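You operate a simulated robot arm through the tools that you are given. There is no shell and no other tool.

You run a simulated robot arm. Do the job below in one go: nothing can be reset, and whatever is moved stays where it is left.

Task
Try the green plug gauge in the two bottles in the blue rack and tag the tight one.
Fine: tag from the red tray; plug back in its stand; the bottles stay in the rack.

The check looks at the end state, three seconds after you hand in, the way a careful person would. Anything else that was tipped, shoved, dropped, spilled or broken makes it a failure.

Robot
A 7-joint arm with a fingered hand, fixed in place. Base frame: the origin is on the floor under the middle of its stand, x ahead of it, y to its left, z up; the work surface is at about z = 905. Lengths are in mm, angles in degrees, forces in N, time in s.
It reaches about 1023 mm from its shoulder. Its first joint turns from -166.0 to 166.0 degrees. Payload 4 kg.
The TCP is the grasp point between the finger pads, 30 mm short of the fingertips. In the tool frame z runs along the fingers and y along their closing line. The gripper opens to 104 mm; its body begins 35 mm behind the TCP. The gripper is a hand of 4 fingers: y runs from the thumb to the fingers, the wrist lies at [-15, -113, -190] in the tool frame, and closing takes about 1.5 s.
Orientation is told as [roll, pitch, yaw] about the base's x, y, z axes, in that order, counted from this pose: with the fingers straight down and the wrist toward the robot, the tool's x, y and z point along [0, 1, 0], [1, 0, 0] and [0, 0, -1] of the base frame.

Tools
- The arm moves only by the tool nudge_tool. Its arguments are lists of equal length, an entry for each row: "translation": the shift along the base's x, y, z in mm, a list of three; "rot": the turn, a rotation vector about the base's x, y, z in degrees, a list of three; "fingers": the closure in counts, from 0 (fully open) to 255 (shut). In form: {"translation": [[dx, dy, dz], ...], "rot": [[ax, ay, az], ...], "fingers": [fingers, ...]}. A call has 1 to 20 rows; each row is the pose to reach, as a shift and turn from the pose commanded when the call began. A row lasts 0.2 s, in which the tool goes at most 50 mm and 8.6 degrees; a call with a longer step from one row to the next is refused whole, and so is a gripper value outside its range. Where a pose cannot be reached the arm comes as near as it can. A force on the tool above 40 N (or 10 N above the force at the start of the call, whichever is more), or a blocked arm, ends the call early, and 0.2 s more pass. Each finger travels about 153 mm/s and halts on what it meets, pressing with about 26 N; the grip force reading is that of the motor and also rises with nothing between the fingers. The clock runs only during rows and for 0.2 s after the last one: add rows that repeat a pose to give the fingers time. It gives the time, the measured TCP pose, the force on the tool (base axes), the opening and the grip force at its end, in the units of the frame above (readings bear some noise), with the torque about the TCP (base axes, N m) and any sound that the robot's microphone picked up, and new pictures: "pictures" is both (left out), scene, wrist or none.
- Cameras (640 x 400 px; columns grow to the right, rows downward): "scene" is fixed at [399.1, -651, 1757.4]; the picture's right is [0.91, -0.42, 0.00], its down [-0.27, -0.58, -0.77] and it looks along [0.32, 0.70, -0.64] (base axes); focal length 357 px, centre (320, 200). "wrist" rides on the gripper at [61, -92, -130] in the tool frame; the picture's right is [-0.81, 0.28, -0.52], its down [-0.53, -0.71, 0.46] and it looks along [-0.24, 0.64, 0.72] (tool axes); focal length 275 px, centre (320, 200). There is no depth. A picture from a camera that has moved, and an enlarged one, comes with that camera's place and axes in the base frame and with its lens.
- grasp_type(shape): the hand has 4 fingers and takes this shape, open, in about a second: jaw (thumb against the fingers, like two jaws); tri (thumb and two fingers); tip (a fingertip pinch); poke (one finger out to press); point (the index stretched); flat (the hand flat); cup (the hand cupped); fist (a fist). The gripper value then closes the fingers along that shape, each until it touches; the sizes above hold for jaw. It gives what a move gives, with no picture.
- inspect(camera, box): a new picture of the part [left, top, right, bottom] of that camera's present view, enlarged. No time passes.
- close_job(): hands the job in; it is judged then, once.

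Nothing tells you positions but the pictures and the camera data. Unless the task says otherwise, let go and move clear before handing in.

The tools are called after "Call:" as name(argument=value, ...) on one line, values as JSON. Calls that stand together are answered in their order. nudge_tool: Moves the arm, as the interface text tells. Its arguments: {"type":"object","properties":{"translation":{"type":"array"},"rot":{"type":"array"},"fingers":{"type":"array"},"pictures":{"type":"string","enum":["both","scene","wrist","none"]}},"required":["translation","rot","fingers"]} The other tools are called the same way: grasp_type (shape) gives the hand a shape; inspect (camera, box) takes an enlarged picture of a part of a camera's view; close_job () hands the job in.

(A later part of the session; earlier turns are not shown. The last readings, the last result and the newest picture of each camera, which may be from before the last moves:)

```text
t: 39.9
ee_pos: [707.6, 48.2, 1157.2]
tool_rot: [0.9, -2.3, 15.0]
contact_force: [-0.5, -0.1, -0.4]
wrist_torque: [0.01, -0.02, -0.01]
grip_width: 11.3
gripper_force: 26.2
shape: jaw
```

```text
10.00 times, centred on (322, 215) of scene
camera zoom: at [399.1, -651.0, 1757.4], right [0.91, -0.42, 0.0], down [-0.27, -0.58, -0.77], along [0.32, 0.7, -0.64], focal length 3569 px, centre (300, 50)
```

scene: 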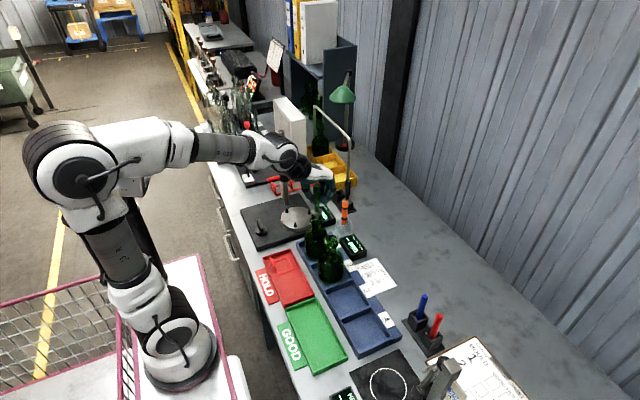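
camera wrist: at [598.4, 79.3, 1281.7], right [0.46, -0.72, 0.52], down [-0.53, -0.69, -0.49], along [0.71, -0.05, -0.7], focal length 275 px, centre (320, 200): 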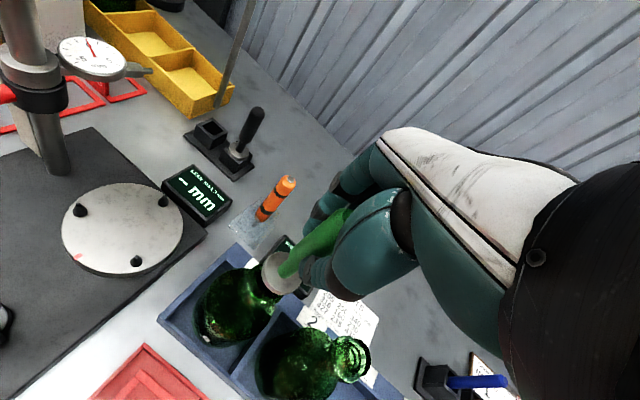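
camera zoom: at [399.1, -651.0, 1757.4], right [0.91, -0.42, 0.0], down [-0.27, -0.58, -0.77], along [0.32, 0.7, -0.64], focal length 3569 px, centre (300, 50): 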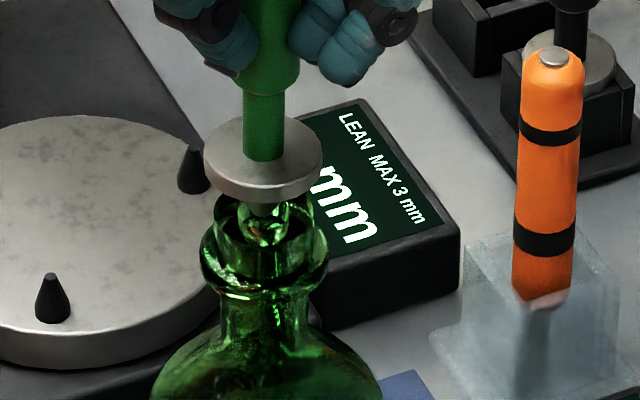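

Bottle 1 stayed in place. I'll lift and move across to hover above bottle 2.

Call:
nudge_tool(translation=[[0, 0, 20], [0, 0, 45], [0, 0, 58], [0, -25, 58], [0, -55, 58], [0.5, -85, 58], [0.5, -97, 58], [0.5, -97, 58]], rot=[[0, 0, 0], [0, 0, 0], [0, 0, 0], [0, 0, 0], [0, 0, 0], [0, 0, 0], [0, 0, 0], [0, 0, 0]], fingers=[255, 255, 255, 255, 255, 255, 255, 255])

Call:
inspect(camera="scene", box=[300, 180, 364, 260])

Call:
inspect(camera="wrist", box=[220, 250, 316, 330])

```text
t: 41.7
ee_pos: [705.4, -49.8, 1215.7]
tool_rot: [0.8, -2.2, 15.0]
contact_force: [-0.5, -0.1, -0.7]
wrist_torque: [0.0, -0.03, 0.0]
grip_width: 11.7
gripper_force: 25.9
shape: jaw
camera wrist: at [596.7, -18.0, 1342.5], right [0.46, -0.72, 0.52], down [-0.53, -0.69, -0.49], along [0.71, -0.05, -0.7], focal length 275 px, centre (320, 200)
```

scene: 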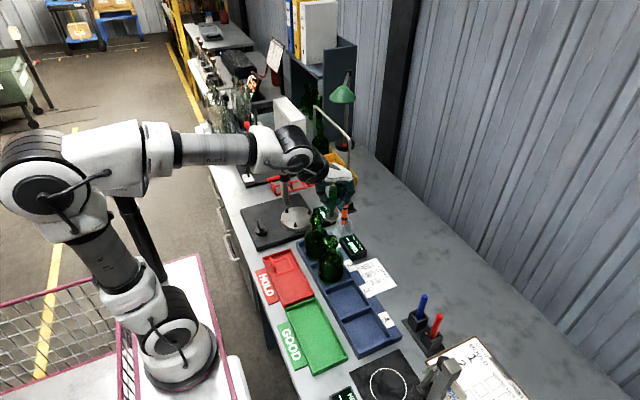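
wrist: 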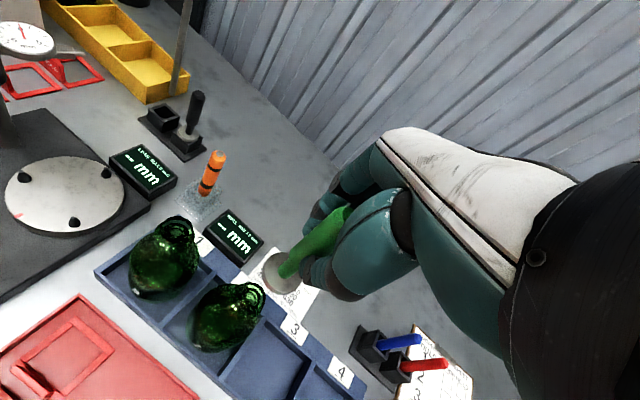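

```text
5.00 times, centred on (332, 220) of scene
camera zoom: at [399.1, -651.0, 1757.4], right [0.91, -0.42, 0.0], down [-0.27, -0.58, -0.77], along [0.32, 0.7, -0.64], focal length 1784 px, centre (260, 100)
```

zoom: 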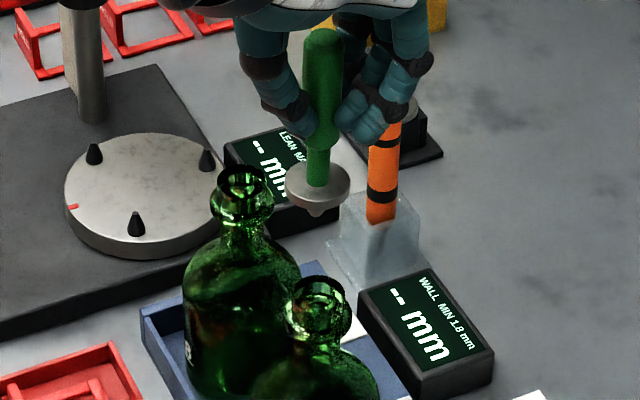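

```text
5.00 times, centred on (268, 290) of wrist
camera zoom: at [596.7, -18.0, 1342.5], right [0.46, -0.72, 0.52], down [-0.53, -0.69, -0.49], along [0.71, -0.05, -0.7], focal length 1376 px, centre (580, -250)
```

zoom: 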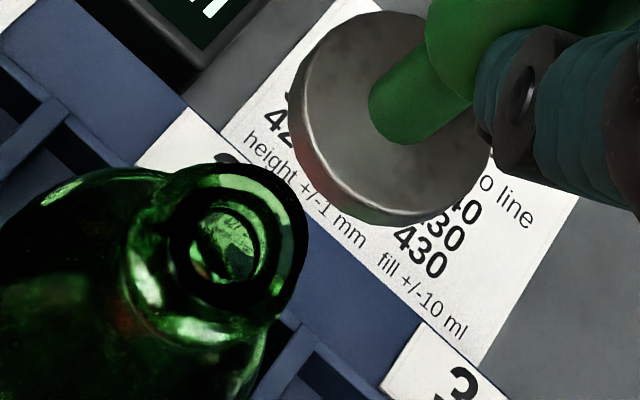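

Call:
inspect(camera="scene", box=[312, 200, 352, 250])

Call:
inspect(camera="wrist", box=[236, 270, 292, 320])

```text
8.00 times, centred on (332, 225) of scene
camera zoom: at [399.1, -651.0, 1757.4], right [0.91, -0.42, 0.0], down [-0.27, -0.58, -0.77], along [0.32, 0.7, -0.64], focal length 2855 px, centre (224, 0)
```

zoom: 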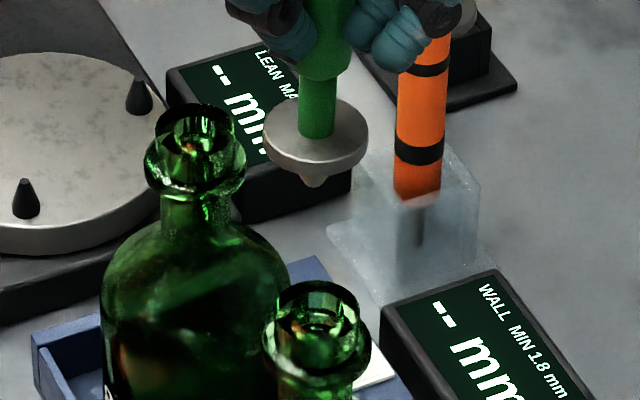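

```text
8.00 times, centred on (264, 295) of wrist
camera zoom: at [596.7, -18.0, 1342.5], right [0.46, -0.72, 0.52], down [-0.53, -0.69, -0.49], along [0.71, -0.05, -0.7], focal length 2202 px, centre (768, -560)
```

zoom: 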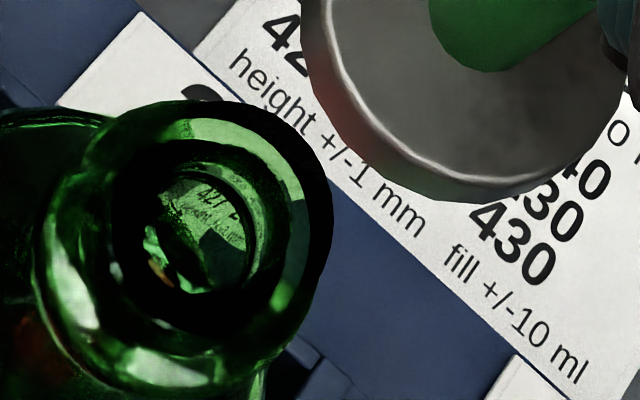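

Bottle 2's bore looks visibly wider. The vertical drop line says I need to shift (+2.5, -1.0); I'll do that and descend to just above the rim for a check.

Call:
nudge_tool(translation=[[1.2, -0.5, -10], [2.5, -1.0, -22], [2.5, -1.0, -34], [2.5, -1.0, -42], [2.5, -1.0, -42]], rot=[[0, 0, 0], [0, 0, 0], [0, 0, 0], [0, 0, 0], [0, 0, 0]], fingers=[255, 255, 255, 255, 255], pictures="none")

Call:
inspect(camera="scene", box=[312, 205, 352, 245])

Call:
inspect(camera="wrist", box=[236, 250, 316, 310])

```text
t: 42.9
ee_pos: [709.8, -50.9, 1172.8]
tool_rot: [0.8, -2.3, 15.0]
contact_force: [0.3, 0.3, -0.7]
wrist_torque: [0.0, 0.04, 0.0]
grip_width: 11.6
gripper_force: 25.6
shape: jaw
```

```text
10.00 times, centred on (332, 225) of scene
camera zoom: at [399.1, -651.0, 1757.4], right [0.91, -0.42, 0.0], down [-0.27, -0.58, -0.77], along [0.32, 0.7, -0.64], focal length 3569 px, centre (200, -50)
```

zoom: 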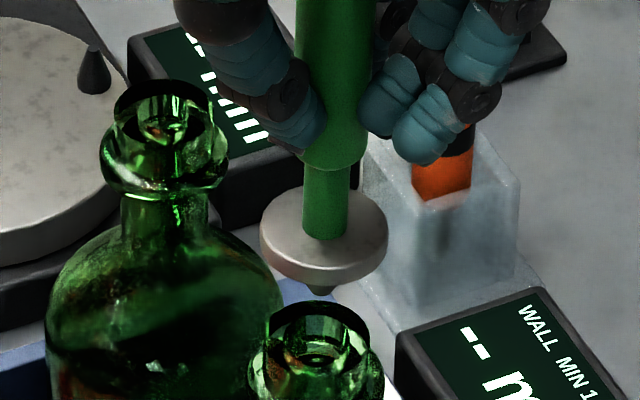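

```text
6.67 times, centred on (276, 280) of wrist
camera zoom: at [600.5, -17.9, 1300.0], right [0.46, -0.72, 0.52], down [-0.53, -0.69, -0.49], along [0.71, -0.05, -0.7], focal length 1835 px, centre (613, -333)
```

zoom: 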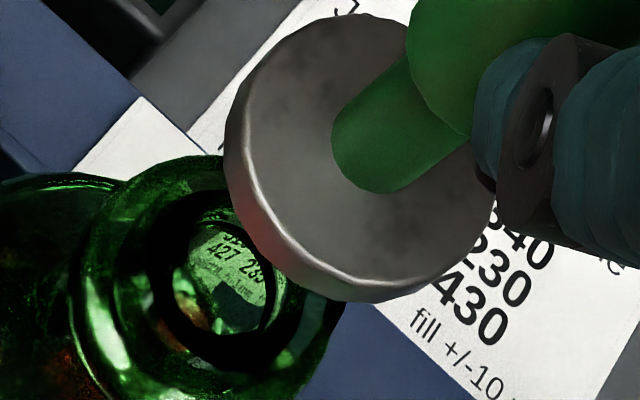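

Call:
inspect(camera="wrist", box=[240, 264, 296, 309])

Call:
inspect(camera="scene", box=[316, 220, 348, 240])

```text
8.89 times, centred on (268, 286) of wrist
camera zoom: at [600.5, -17.9, 1300.0], right [0.46, -0.72, 0.52], down [-0.53, -0.69, -0.49], along [0.71, -0.05, -0.7], focal length 2447 px, centre (782, -569)
```

zoom: 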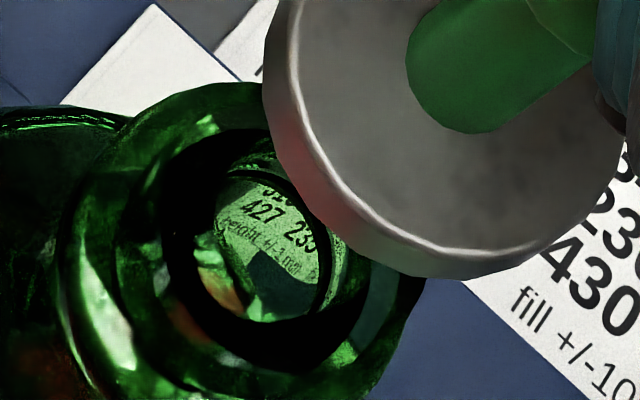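

```text
16.00 times, centred on (332, 230) of scene
camera zoom: at [399.1, -651.0, 1757.4], right [0.91, -0.42, 0.0], down [-0.27, -0.58, -0.77], along [0.32, 0.7, -0.64], focal length 5710 px, centre (128, -280)
```

zoom: 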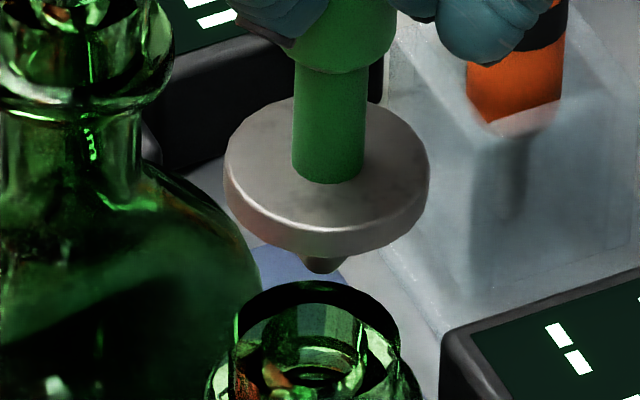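

Bottle 2's bore is about 18 mm against roughly 14 mm for bottle 1. I'll correct by about (-1.3, -1.3) and lower the plug in.

Call:
nudge_tool(translation=[[-1.3, -1.3, -3], [-1.3, -1.3, -7], [-1.3, -1.3, -11], [-1.3, -1.3, -15], [-1.3, -1.3, -19]], rot=[[0, 0, 0], [0, 0, 0], [0, 0, 0], [0, 0, 0], [0, 0, 0]], fingers=[255, 255, 255, 255, 255], pictures="none")

Call:
inspect(camera="scene", box=[316, 220, 348, 240])

Call:
inspect(camera="wrist", box=[236, 250, 316, 310])

```text
t: 44.1
ee_pos: [707.8, -52.2, 1153.5]
tool_rot: [0.9, -2.3, 15.0]
contact_force: [-0.4, 0.1, -0.9]
wrist_torque: [0.01, -0.02, 0.01]
grip_width: 11.8
gripper_force: 25.8
shape: jaw
```

```text
16.00 times, centred on (332, 230) of scene
camera zoom: at [399.1, -651.0, 1757.4], right [0.91, -0.42, 0.0], down [-0.27, -0.58, -0.77], along [0.32, 0.7, -0.64], focal length 5710 px, centre (128, -280)
```

zoom: 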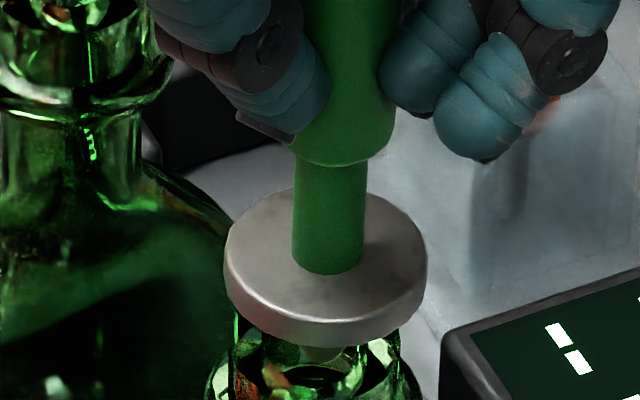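

```text
6.67 times, centred on (276, 280) of wrist
camera zoom: at [600.0, -19.9, 1281.4], right [0.46, -0.72, 0.52], down [-0.53, -0.69, -0.49], along [0.71, -0.05, -0.7], focal length 1835 px, centre (613, -333)
```

zoom: 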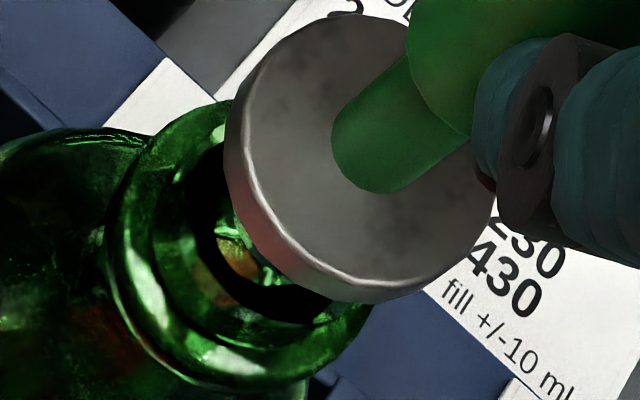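

Call:
nudge_tool(translation=[[-0.8, 0.3, -1.5], [-0.8, 0.3, -3], [-0.8, 0.3, -4.5], [-0.8, 0.3, -6]], rot=[[0, 0, 0], [0, 0, 0], [0, 0, 0], [0, 0, 0]], fingers=[255, 255, 255, 255], pictures="none")

Call:
nudge_tool(translation=[[0, 0, -1], [0, 0, -2], [0, 0, -3], [0, 0, -4]], rot=[[0, 0, 0], [0, 0, 0], [0, 0, 0], [0, 0, 0]], fingers=[255, 255, 255, 255], pictures="none")

Call:
inspect(camera="scene", box=[316, 220, 348, 240])

```text
t: 45.1
ee_pos: [708.6, -51.3, 1147.0]
tool_rot: [0.8, -2.3, 15.1]
contact_force: [0.1, -1.1, -0.4]
wrist_torque: [-0.02, 0.01, 0.02]
grip_width: 11.8
gripper_force: 26.2
shape: jaw
```

```text
t: 46.1
ee_pos: [707.7, -51.0, 1143.4]
tool_rot: [1.0, -2.3, 15.0]
contact_force: [-0.4, 0.5, -0.5]
wrist_torque: [-0.02, 0.01, -0.01]
grip_width: 11.4
gripper_force: 26.0
shape: jaw
```

```text
16.00 times, centred on (332, 230) of scene
camera zoom: at [399.1, -651.0, 1757.4], right [0.91, -0.42, 0.0], down [-0.27, -0.58, -0.77], along [0.32, 0.7, -0.64], focal length 5710 px, centre (128, -280)
```

zoom: 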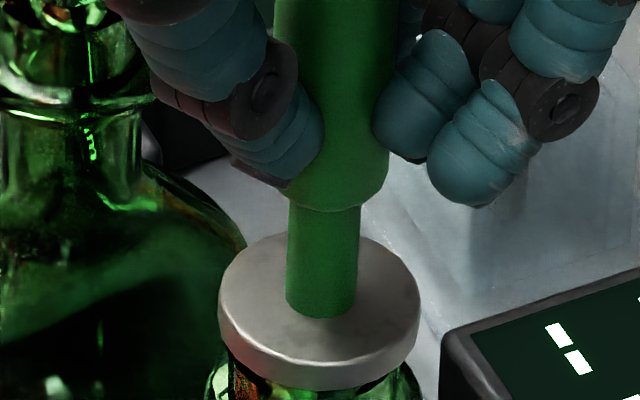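

There's no resistance here, already past where bottle 1 stopped. I'll continue until the flange seats.

Call:
nudge_tool(translation=[[0, 0, -1], [0, 0, -2], [0, 0, -3]], rot=[[0, 0, 0], [0, 0, 0], [0, 0, 0]], fingers=[255, 255, 255], pictures="none")

Call:
inspect(camera="scene", box=[312, 215, 352, 240])

```text
t: 46.9
ee_pos: [707.5, -51.6, 1140.4]
tool_rot: [0.8, -2.3, 15.1]
contact_force: [-0.5, -0.5, -1.4]
wrist_torque: [-0.01, 0.04, -0.01]
grip_width: 11.7
gripper_force: 26.1
shape: jaw
```

```text
16.00 times, centred on (332, 228) of scene
camera zoom: at [399.1, -651.0, 1757.4], right [0.91, -0.42, 0.0], down [-0.27, -0.58, -0.77], along [0.32, 0.7, -0.64], focal length 5710 px, centre (128, -240)
```

zoom: 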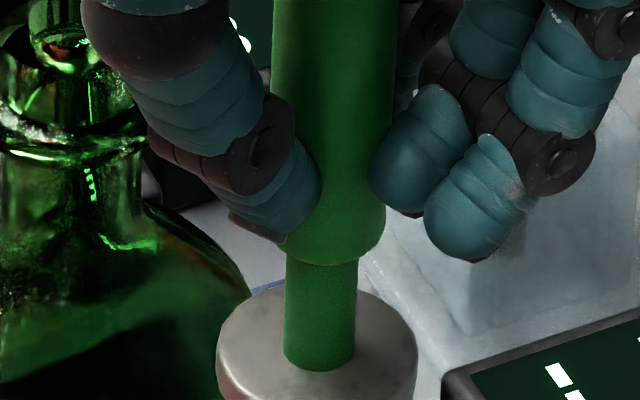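

Call:
nudge_tool(translation=[[0, 0, -1], [0, 0, -2], [0, 0, -3]], rot=[[0, 0, 0], [0, 0, 0], [0, 0, 0]], fingers=[255, 255, 255], pictures="none")

Call:
inspect(camera="scene", box=[312, 220, 352, 245])

```text
t: 47.7
ee_pos: [709.0, -52.0, 1137.6]
tool_rot: [0.8, -2.4, 14.9]
contact_force: [-1.3, -1.3, 9.6]
wrist_torque: [0.04, -0.03, -0.03]
grip_width: 11.6
gripper_force: 26.3
shape: jaw
```

```text
16.00 times, centred on (332, 232) of scene
camera zoom: at [399.1, -651.0, 1757.4], right [0.91, -0.42, 0.0], down [-0.27, -0.58, -0.77], along [0.32, 0.7, -0.64], focal length 5710 px, centre (128, -320)
```

zoom: 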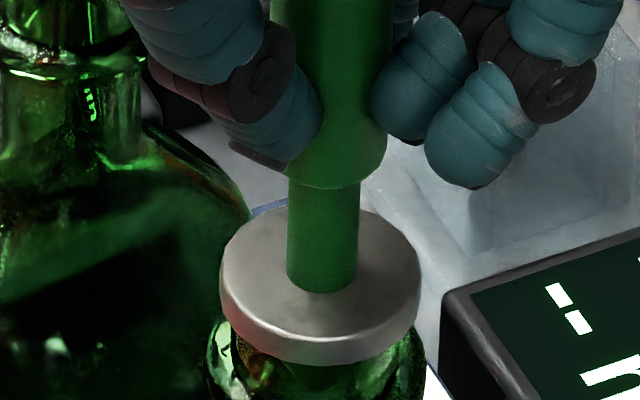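

Bottle 2 lets the flange seat fully, with contact at TCP z≈1137.6, while bottle 1 stopped about 8–9 mm higher. **Bottle 1 is the tight one.** I'll take the plug back to its stand now.

Call:
nudge_tool(translation=[[0, 0, 4], [0, 0, 12], [0, 0, 30], [0, 0, 65], [0, 0, 100], [19, 31, 102], [38, 62, 102], [57, 94, 102], [76, 125, 102], [95, 156, 102], [114, 187, 102], [133, 219, 102], [152, 250, 102], [172, 281, 102], [190.5, 312.5, 102], [190.5, 312.5, 102]], rot=[[0, 0, 0], [0, 0, 0], [0, 0, 0], [0, 0, 0], [0, 0, 0], [0, 0, 0], [0, 0, 0], [0, 0, 0], [0, 0, 0], [0, 0, 0], [0, 0, 0], [0, 0, 0], [0, 0, 0], [0, 0, 0], [0, 0, 0], [0, 0, 0]], fingers=[255, 255, 255, 255, 255, 255, 255, 255, 255, 255, 255, 255, 255, 255, 255, 255])

Call:
inspect(camera="scene", box=[300, 205, 364, 285])

Call:
inspect(camera="scene", box=[312, 110, 392, 210])

Call:
inspect(camera="wrist", box=[190, 230, 318, 330])

```text
t: 51.1
ee_pos: [899.0, 262.9, 1237.9]
tool_rot: [0.7, -2.3, 15.0]
contact_force: [0.2, -0.3, -0.7]
wrist_torque: [0.01, -0.03, -0.01]
grip_width: 11.4
gripper_force: 26.3
shape: jaw
camera wrist: at [790.3, 295.3, 1366.3], right [0.46, -0.72, 0.52], down [-0.53, -0.69, -0.49], along [0.71, -0.05, -0.7], focal length 275 px, centre (320, 200)
```

scene: 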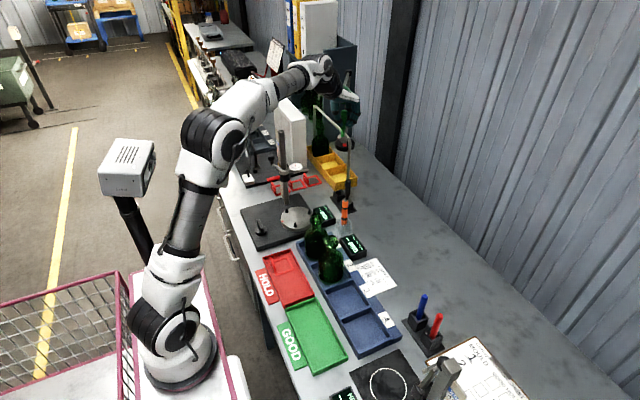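
wrist: 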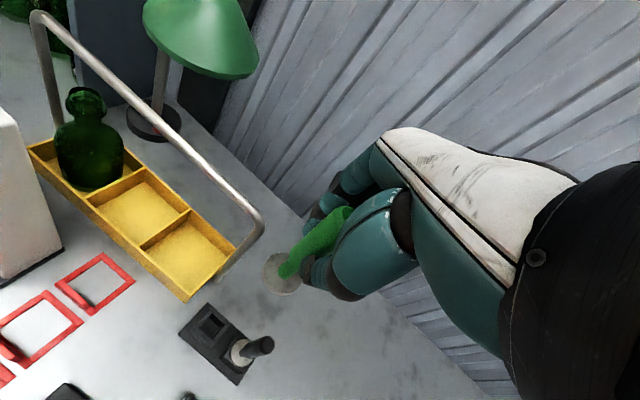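

```text
5.00 times, centred on (332, 245) of scene
camera zoom: at [399.1, -651.0, 1757.4], right [0.91, -0.42, 0.0], down [-0.27, -0.58, -0.77], along [0.32, 0.7, -0.64], focal length 1784 px, centre (260, -25)
```

zoom: 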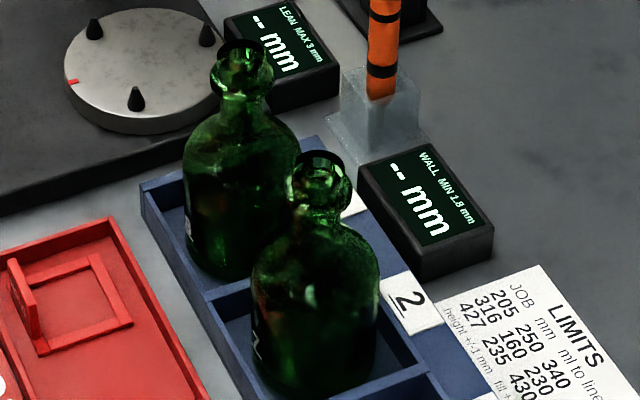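

```text
4.00 times, centred on (352, 160) of scene
camera zoom: at [399.1, -651.0, 1757.4], right [0.91, -0.42, 0.0], down [-0.27, -0.58, -0.77], along [0.32, 0.7, -0.64], focal length 1428 px, centre (192, 360)
```

zoom: 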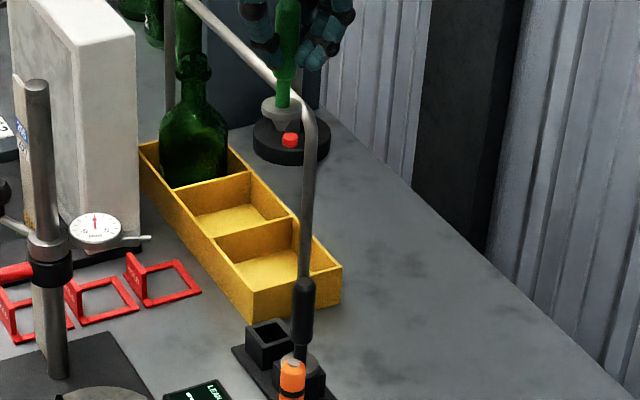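

```text
4.00 times, centred on (254, 280) of wrist
camera zoom: at [790.3, 295.3, 1366.3], right [0.46, -0.72, 0.52], down [-0.53, -0.69, -0.49], along [0.71, -0.05, -0.7], focal length 1101 px, centre (584, -120)
```

zoom: 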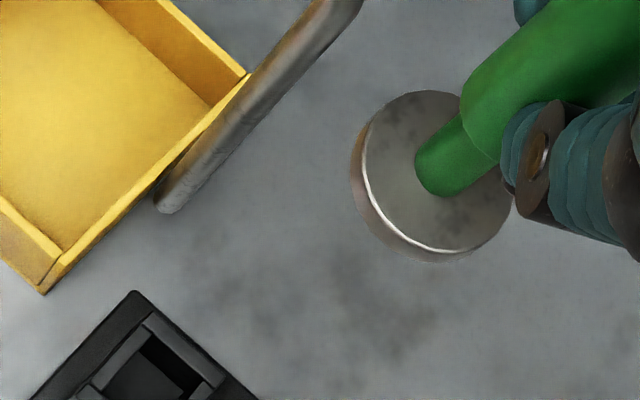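

The bottles are undisturbed. I'll lower toward the stand and check the alignment above the socket.

Call:
nudge_tool(translation=[[0, 0, -30], [0, 0, -65], [0, 0, -100], [0, 0, -135], [0, 0, -149], [0, 0, -149]], rot=[[0, 0, 0], [0, 0, 0], [0, 0, 0], [0, 0, 0], [0, 0, 0], [0, 0, 0]], fingers=[255, 255, 255, 255, 255, 255])

Call:
inspect(camera="scene", box=[320, 145, 384, 210])

Call:
inspect(camera="wrist", box=[210, 230, 330, 320])

```text
t: 52.5
ee_pos: [897.4, 262.4, 1090.5]
tool_rot: [0.8, -2.3, 14.9]
contact_force: [0.3, 0.1, -0.8]
wrist_torque: [-0.03, 0.02, -0.05]
grip_width: 11.4
gripper_force: 25.9
shape: jaw
camera wrist: at [789.0, 293.6, 1218.7], right [0.46, -0.72, 0.52], down [-0.53, -0.69, -0.49], along [0.71, -0.05, -0.7], focal length 275 px, centre (320, 200)
```

scene: 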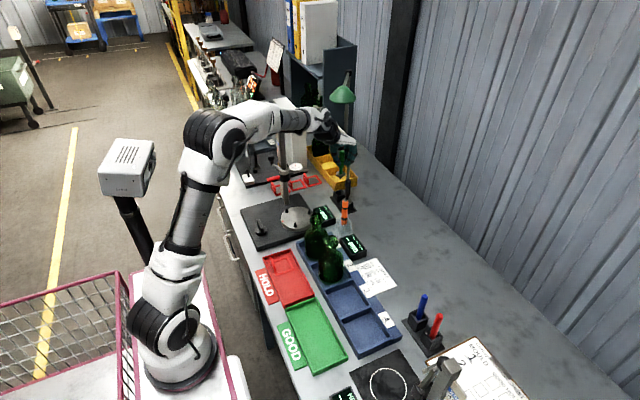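
wrist: 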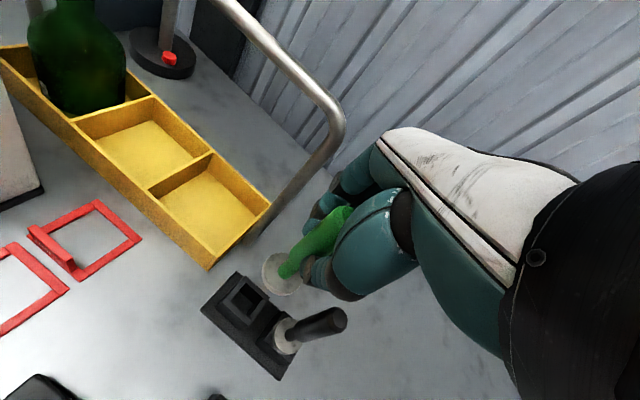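

```text
6.15 times, centred on (352, 178) of scene
camera zoom: at [399.1, -651.0, 1757.4], right [0.91, -0.42, 0.0], down [-0.27, -0.58, -0.77], along [0.32, 0.7, -0.64], focal length 2196 px, centre (123, 338)
```

zoom: 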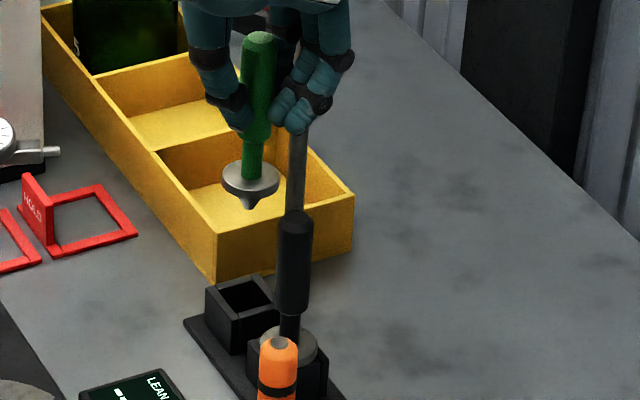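

```text
4.44 times, centred on (270, 275) of wrist
camera zoom: at [789.0, 293.6, 1218.7], right [0.46, -0.72, 0.52], down [-0.53, -0.69, -0.49], along [0.71, -0.05, -0.7], focal length 1224 px, centre (542, -133)
```

zoom: 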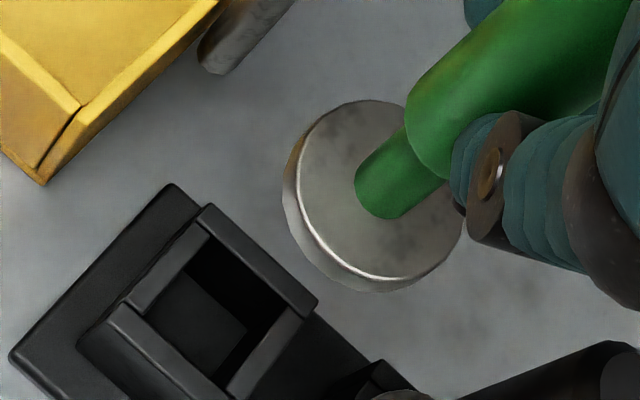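

The alignment is within about 1.5 mm. I'll nudge (-0.6, +1.2) and lower into the socket, then creep down to contact.

Call:
nudge_tool(translation=[[-0.6, 1.2, -15], [-0.6, 1.2, -30], [-0.6, 1.2, -45], [-0.6, 1.2, -55], [-0.6, 1.2, -62], [-0.6, 1.2, -69], [-0.6, 1.2, -75]], rot=[[0, 0, 0], [0, 0, 0], [0, 0, 0], [0, 0, 0], [0, 0, 0], [0, 0, 0], [0, 0, 0]], fingers=[255, 255, 255, 255, 255, 255, 255])

Call:
inspect(camera="scene", box=[328, 165, 376, 205])

Call:
inspect(camera="wrist", box=[230, 230, 326, 300])

```text
t: 54.1
ee_pos: [897.8, 262.0, 1017.4]
tool_rot: [0.7, -2.3, 15.0]
contact_force: [-0.1, 0.5, -1.0]
wrist_torque: [0.0, -0.02, 0.02]
grip_width: 11.3
gripper_force: 26.1
shape: jaw
camera wrist: at [789.6, 294.4, 1144.2], right [0.46, -0.72, 0.52], down [-0.53, -0.69, -0.49], along [0.71, -0.05, -0.7], focal length 275 px, centre (320, 200)
```

scene: 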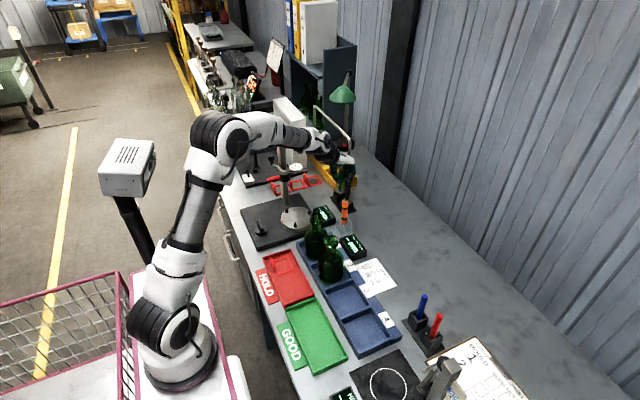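
wrist: 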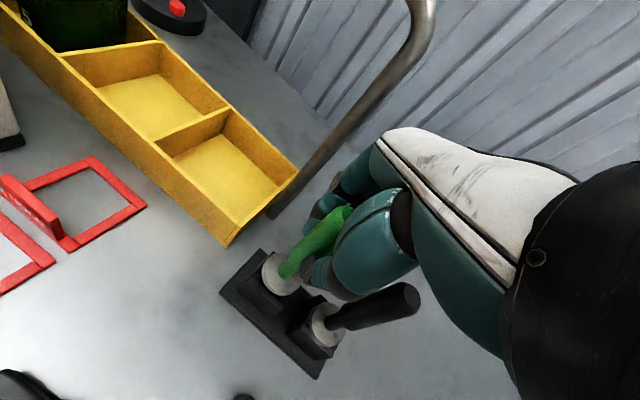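

```text
10.00 times, centred on (352, 185) of scene
camera zoom: at [399.1, -651.0, 1757.4], right [0.91, -0.42, 0.0], down [-0.27, -0.58, -0.77], along [0.32, 0.7, -0.64], focal length 3569 px, centre (0, 350)
```

zoom: 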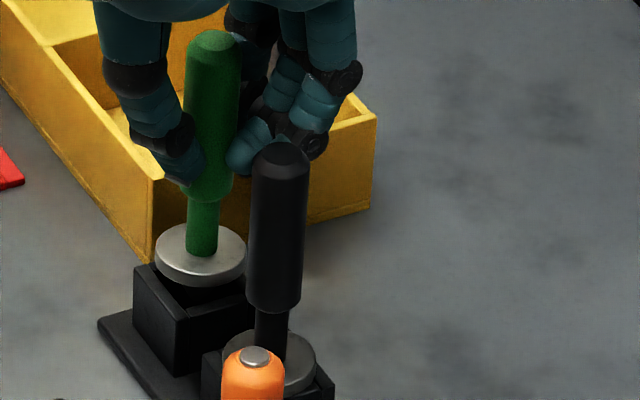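

```text
5.71 times, centred on (278, 265) of wrist
camera zoom: at [789.6, 294.4, 1144.2], right [0.46, -0.72, 0.52], down [-0.53, -0.69, -0.49], along [0.71, -0.05, -0.7], focal length 1573 px, centre (560, -171)
```

zoom: 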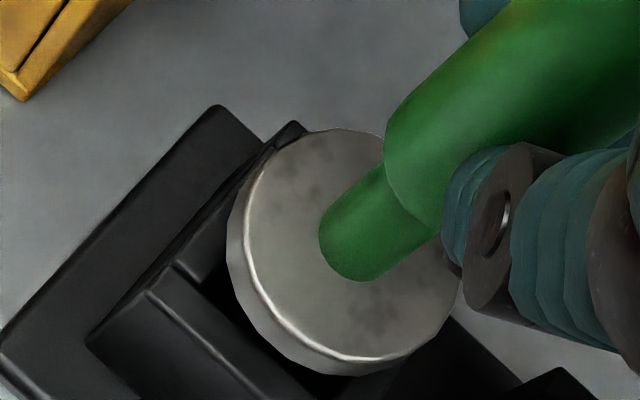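

The flange is right over its seat with about 7 mm to go. I'm creeping down to contact.

Call:
nudge_tool(translation=[[0, 0, -1.5], [0, 0, -3], [0, 0, -4.5], [0, 0, -5.5]], rot=[[0, 0, 0], [0, 0, 0], [0, 0, 0], [0, 0, 0]], fingers=[255, 255, 255, 255], pictures="none")

Call:
nudge_tool(translation=[[0, 0, -0.7], [0, 0, -1.4]], rot=[[0, 0, 0], [0, 0, 0]], fingers=[255, 255], pictures="none")

Call:
inspect(camera="scene", box=[328, 165, 376, 205])

```text
t: 55.1
ee_pos: [896.9, 262.7, 1010.4]
tool_rot: [1.0, -2.3, 15.0]
contact_force: [-0.6, 0.7, -1.0]
wrist_torque: [-0.02, -0.02, -0.02]
grip_width: 11.7
gripper_force: 25.5
shape: jaw
```

```text
t: 55.7
ee_pos: [897.6, 261.3, 1007.6]
tool_rot: [0.8, -2.2, 15.0]
contact_force: [0.1, -0.7, 0.4]
wrist_torque: [-0.01, -0.01, 0.05]
grip_width: 11.0
gripper_force: 25.9
shape: jaw
```

```text
10.00 times, centred on (352, 185) of scene
camera zoom: at [399.1, -651.0, 1757.4], right [0.91, -0.42, 0.0], down [-0.27, -0.58, -0.77], along [0.32, 0.7, -0.64], focal length 3569 px, centre (0, 350)
```

zoom: 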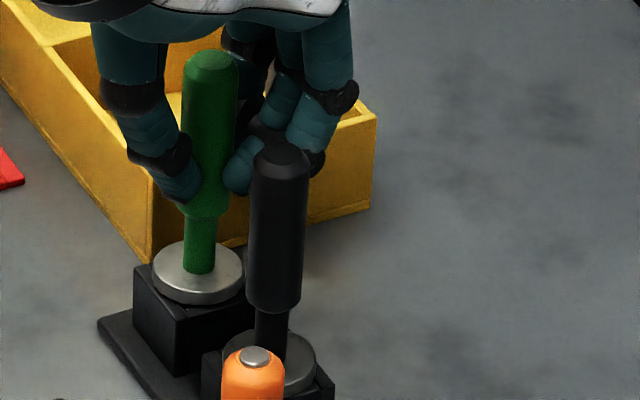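

Call:
nudge_tool(translation=[[0, 0, -0.6], [0, 0, -1.0]], rot=[[0, 0, 0], [0, 0, 0]], fingers=[255, 255], pictures="none")

Call:
inspect(camera="wrist", box=[230, 230, 326, 300])

```text
t: 56.3
ee_pos: [896.5, 262.1, 1008.3]
tool_rot: [0.8, -2.3, 15.0]
contact_force: [-1.1, -0.9, 3.7]
wrist_torque: [-0.03, 0.0, -0.02]
grip_width: 11.6
gripper_force: 26.2
shape: jaw
```

```text
5.71 times, centred on (278, 265) of wrist
camera zoom: at [788.1, 294.1, 1135.7], right [0.46, -0.72, 0.52], down [-0.53, -0.69, -0.49], along [0.71, -0.05, -0.7], focal length 1573 px, centre (560, -171)
```

zoom: 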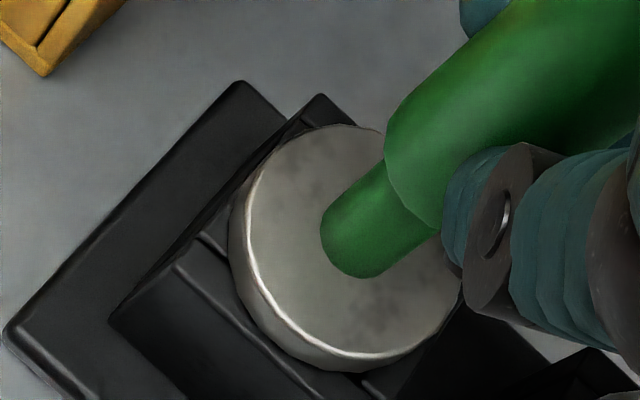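

It's seated with light contact. I'll open the hand gradually, check that the plug stands, and rise straight up.

Call:
nudge_tool(translation=[[0, 0, 0.5], [0, 0, 0.5], [0, 0, 0.5], [0, 0, 0.5], [0, 0, 0.5]], rot=[[0, 0, 0], [0, 0, 0], [0, 0, 0], [0, 0, 0], [0, 0, 0]], fingers=[235, 210, 170, 130, 130], pictures="none")

Call:
inspect(camera="scene", box=[328, 165, 376, 205])

Call:
inspect(camera="wrist", box=[230, 200, 350, 290])

```text
t: 57.5
ee_pos: [897.9, 262.7, 1007.7]
tool_rot: [0.8, -2.3, 15.0]
contact_force: [0.5, 0.1, 0.0]
wrist_torque: [-0.02, -0.04, 0.02]
grip_width: 50.6
gripper_force: 0.0
shape: jaw
```

```text
10.00 times, centred on (352, 185) of scene
camera zoom: at [399.1, -651.0, 1757.4], right [0.91, -0.42, 0.0], down [-0.27, -0.58, -0.77], along [0.32, 0.7, -0.64], focal length 3569 px, centre (0, 350)
```

zoom: 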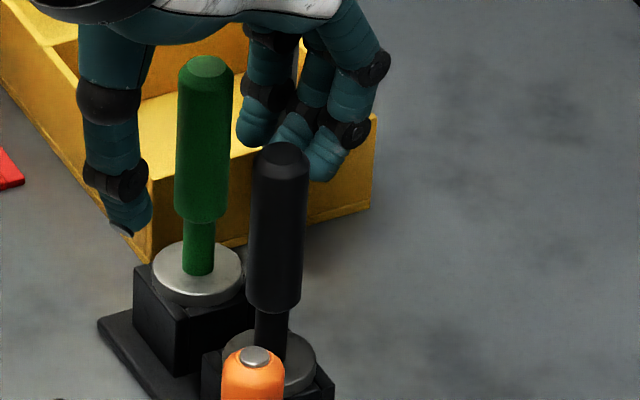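

```text
4.44 times, centred on (290, 245) of wrist
camera zoom: at [788.6, 294.2, 1135.4], right [0.46, -0.72, 0.52], down [-0.53, -0.69, -0.49], along [0.71, -0.05, -0.7], focal length 1224 px, centre (453, 0)
```

zoom: 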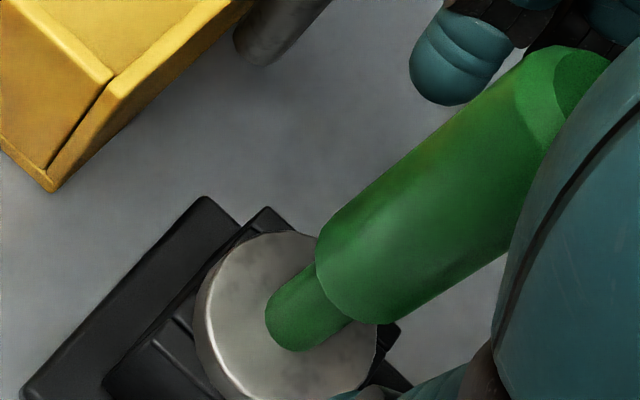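

The plug is back in its stand and upright, as it was at the start. I'll rise clear, level the hand and move over the red tray to prepare for the tag.

Call:
nudge_tool(translation=[[0, 0, 15], [0, 0, 40], [0, 0, 80], [0, 0, 120], [0, 0, 160], [0, 0, 200], [-10, -7, 240], [-45, -31, 242], [-85, -58, 242], [-125, -85, 242], [-165, -113, 242], [-205, -140, 242], [-245, -167, 242], [-280, -191, 242], [-297.7, -202.7, 242]], rot=[[0, 0, 0], [0, 0, 0], [0, 0, 0], [0, 0, 0], [0, 0, 0], [0, 0, 0], [0, 0, 0], [-0.7, 1, 0], [-1.4, 2, 0], [-1.4, 2, 0], [-1.4, 2, 0], [-1.4, 2, 0], [-1.4, 2, 0], [-1.4, 2, 0], [-1.4, 2, 0]], fingers=[130, 130, 130, 130, 130, 130, 130, 130, 130, 130, 130, 130, 130, 130, 130])

Call:
inspect(camera="scene", box=[328, 165, 376, 205])

Call:
inspect(camera="wrist", box=[120, 240, 376, 400])

```text
t: 60.7
ee_pos: [598.4, 59.5, 1250.2]
tool_rot: [0.0, -0.1, 15.1]
contact_force: [0.0, 0.6, 0.1]
wrist_torque: [0.0, 0.01, -0.01]
grip_width: 50.8
gripper_force: 0.2
shape: jaw
camera wrist: at [495.0, 95.3, 1379.6], right [0.48, -0.71, 0.52], down [-0.55, -0.7, -0.45], along [0.69, -0.07, -0.72], focal length 275 px, centre (320, 200)
```

scene: 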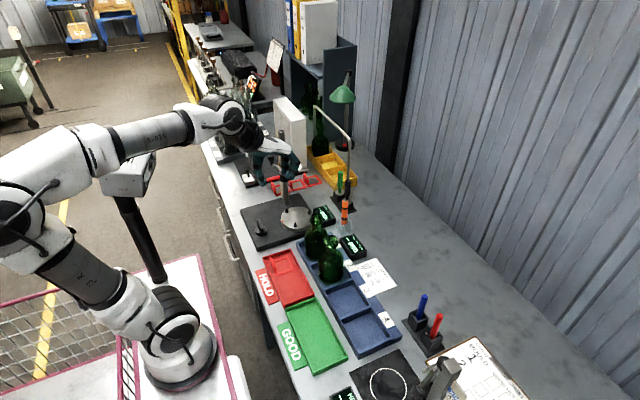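
wrist: 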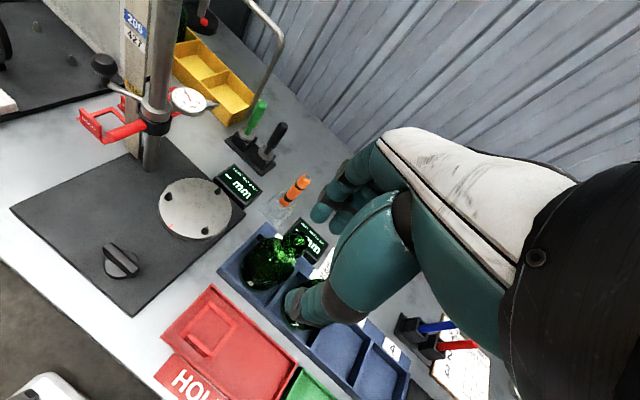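

```text
10.00 times, centred on (352, 185) of scene
camera zoom: at [399.1, -651.0, 1757.4], right [0.91, -0.42, 0.0], down [-0.27, -0.58, -0.77], along [0.32, 0.7, -0.64], focal length 3569 px, centre (0, 350)
```

zoom: 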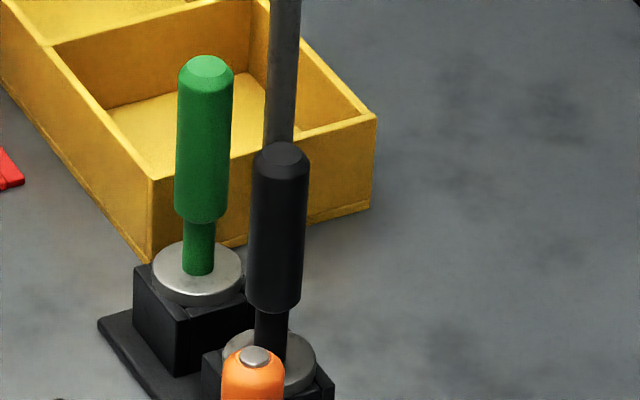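

```text
2.50 times, centred on (248, 320) of wrist
camera zoom: at [495.0, 95.3, 1379.6], right [0.48, -0.71, 0.52], down [-0.55, -0.7, -0.45], along [0.69, -0.07, -0.72], focal length 688 px, centre (500, -100)
```

zoom: 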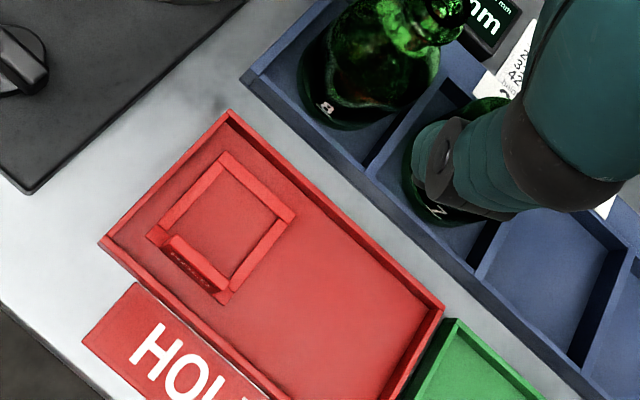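

There's a good view of the tag here. I'll zoom in for its geometry.

Call:
inspect(camera="wrist", box=[172, 296, 252, 366])

Call:
inspect(camera="scene", box=[256, 245, 312, 285])

```text
5.71 times, centred on (212, 331) of wrist
camera zoom: at [495.0, 95.3, 1379.6], right [0.48, -0.71, 0.52], down [-0.55, -0.7, -0.45], along [0.69, -0.07, -0.72], focal length 1573 px, centre (937, -549)
```

zoom: 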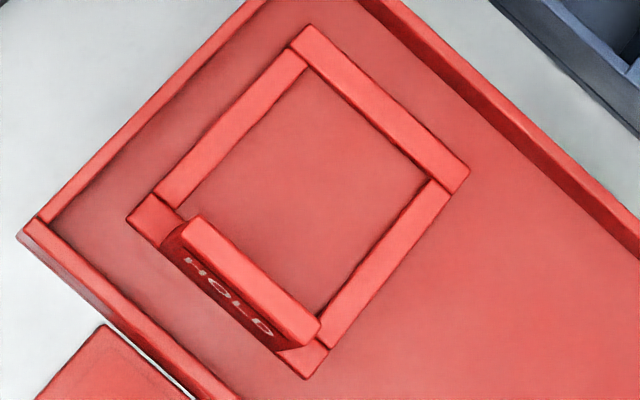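

```text
10.00 times, centred on (284, 265) of scene
camera zoom: at [399.1, -651.0, 1757.4], right [0.91, -0.42, 0.0], down [-0.27, -0.58, -0.77], along [0.32, 0.7, -0.64], focal length 3569 px, centre (680, -450)
```

zoom: 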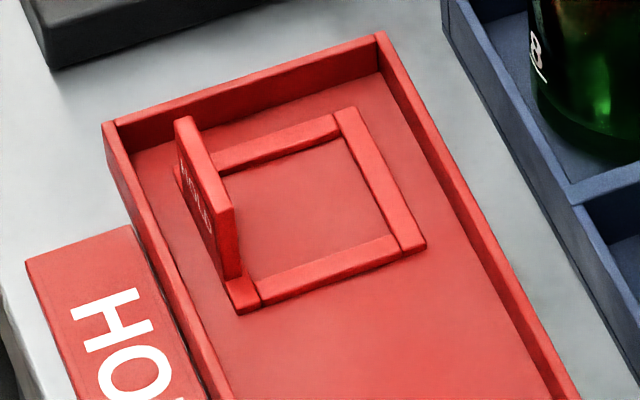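

The tag ring spans x 561–620 and y 20–79 with a 44 mm opening. Its tab is at x≈564, y 29–68, top z≈938. I plan to pinch the tab by its side edges using the tip shape with yaw -90, so the other fingers stay away from the bottle. I'll test the shape up here first.

Call:
grasp_type(shape="tip")

Call:
nudge_tool(translation=[[0, 0, 0], [0, 0, 0], [0, 0, 0], [0, 0, 0], [0, 0, 0], [0, 0, 0], [0, 0, 0], [0, 0, 0], [0, 0, 0], [0, 0, 0], [0, 0, 0], [0, 0, 0], [0, 0, 0], [0, 0, 0]], rot=[[0, 0, -8], [0, 0, -16], [0, 0, -24], [0, 0, -32], [0, 0, -40], [0, 0, -48], [0, 0, -56], [0, 0, -64], [0, 0, -72], [0, 0, -80], [0, 0, -88], [0, 0, -96], [0, 0, -105], [0, 0, -105]], fingers=[0, 0, 0, 0, 0, 0, 0, 0, 0, 0, 0, 0, 0, 0])

```text
t: 61.6
ee_pos: [599.1, 59.7, 1249.6]
tool_rot: [0.0, -0.1, 15.0]
contact_force: [0.0, 0.8, 0.2]
wrist_torque: [0.0, 0.0, 0.0]
grip_width: 104.0
gripper_force: 0.0
shape: tip
```

```text
refused: row 13 steps farther than a row can; nothing moved
```

Call:
nudge_tool(translation=[[0, 0, 0], [0, 0, 0], [0, 0, 0], [0, 0, 0], [0, 0, 0], [0, 0, 0], [0, 0, 0], [0, 0, 0], [0, 0, 0], [0, 0, 0], [0, 0, 0], [0, 0, 0], [0, 0, 0], [0, 0, 0], [0, 0, 0]], rot=[[0, 0, -8], [0, 0, -16], [0, 0, -24], [0, 0, -32], [0, 0, -40], [0, 0, -48], [0, 0, -56], [0, 0, -64], [0, 0, -72], [0, 0, -80], [0, 0, -88], [0, 0, -96], [0, 0, -101], [0, 0, -105], [0, 0, -105]], fingers=[0, 0, 0, 0, 0, 0, 0, 0, 0, 0, 0, 0, 0, 0, 0])

Call:
inspect(camera="scene", box=[210, 80, 338, 200])

```text
t: 64.8
ee_pos: [599.4, 60.4, 1250.1]
tool_rot: [0.0, 0.0, -90.0]
contact_force: [-0.5, 0.4, 0.3]
wrist_torque: [0.02, 0.03, 0.0]
grip_width: 103.6
gripper_force: 0.2
shape: tip
camera wrist: at [660.9, 151.7, 1381.2], right [-0.81, -0.27, 0.52], down [-0.53, 0.71, -0.46], along [-0.24, -0.64, -0.72], focal length 275 px, centre (320, 200)
```

scene: 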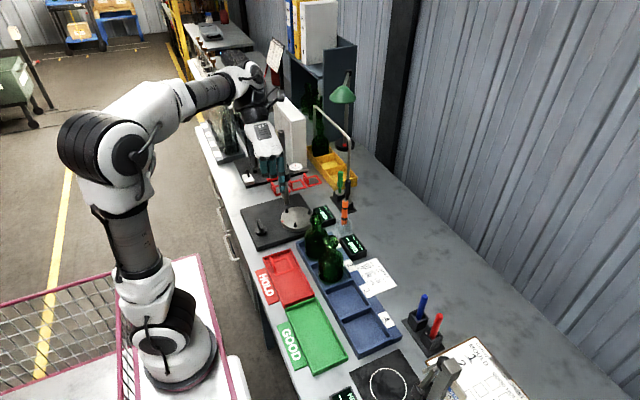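
wrist: 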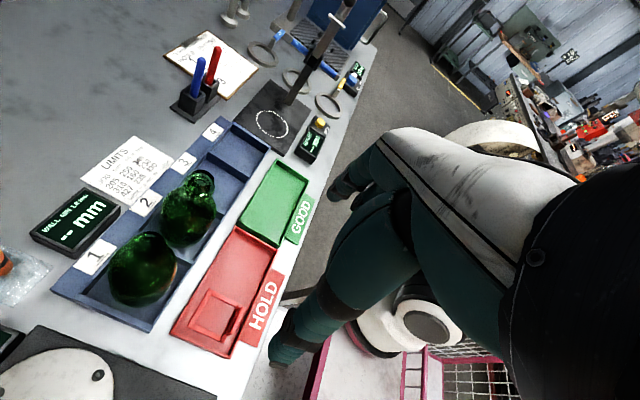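

```text
3.33 times, centred on (274, 140) of scene
camera zoom: at [399.1, -651.0, 1757.4], right [0.91, -0.42, 0.0], down [-0.27, -0.58, -0.77], along [0.32, 0.7, -0.64], focal length 1190 px, centre (473, 400)
```

zoom: 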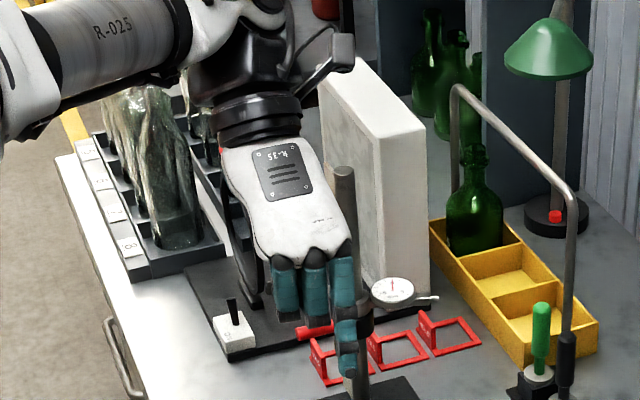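

Yaw -90 is reachable, with the curled fingers on the -x side. I'll close once in free air to see how thumb and index meet.

Call:
nudge_tool(translation=[[0, 0, 0], [0, 0, 0], [0, 0, 0], [0, 0, 0], [0, 0, 0], [0, 0, 0], [0, 0, 0]], rot=[[0, 0, 0], [0, 0, 0], [0, 0, 0], [0, 0, 0], [0, 0, 0], [0, 0, 0], [0, 0, 0]], fingers=[160, 160, 160, 160, 160, 160, 160], pictures="none")

Call:
inspect(camera="scene", box=[250, 140, 306, 180])

Call:
inspect(camera="wrist", box=[240, 160, 432, 340])

```text
t: 66.4
ee_pos: [600.1, 60.4, 1250.9]
tool_rot: [-0.1, 0.0, -90.0]
contact_force: [-0.4, 0.6, 0.4]
wrist_torque: [-0.01, -0.01, 0.02]
grip_width: 39.4
gripper_force: 0.1
shape: tip
```

```text
10.00 times, centred on (278, 160) of scene
camera zoom: at [399.1, -651.0, 1757.4], right [0.91, -0.42, 0.0], down [-0.27, -0.58, -0.77], along [0.32, 0.7, -0.64], focal length 3569 px, centre (740, 600)
```

zoom: 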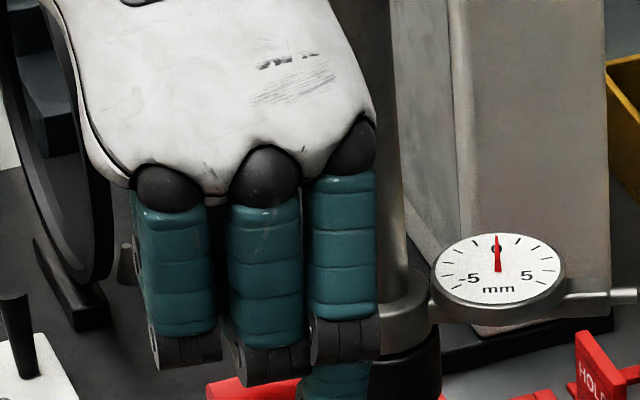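

```text
2.22 times, centred on (336, 250) of wrist
camera zoom: at [660.9, 151.7, 1381.1], right [-0.81, -0.28, 0.52], down [-0.53, 0.71, -0.46], along [-0.24, -0.64, -0.72], focal length 612 px, centre (284, 89)
```

zoom: 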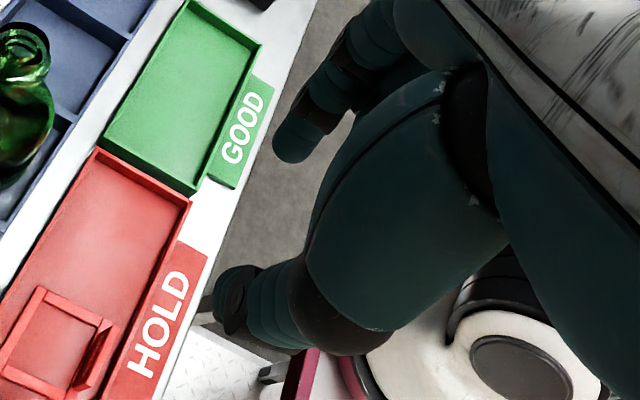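

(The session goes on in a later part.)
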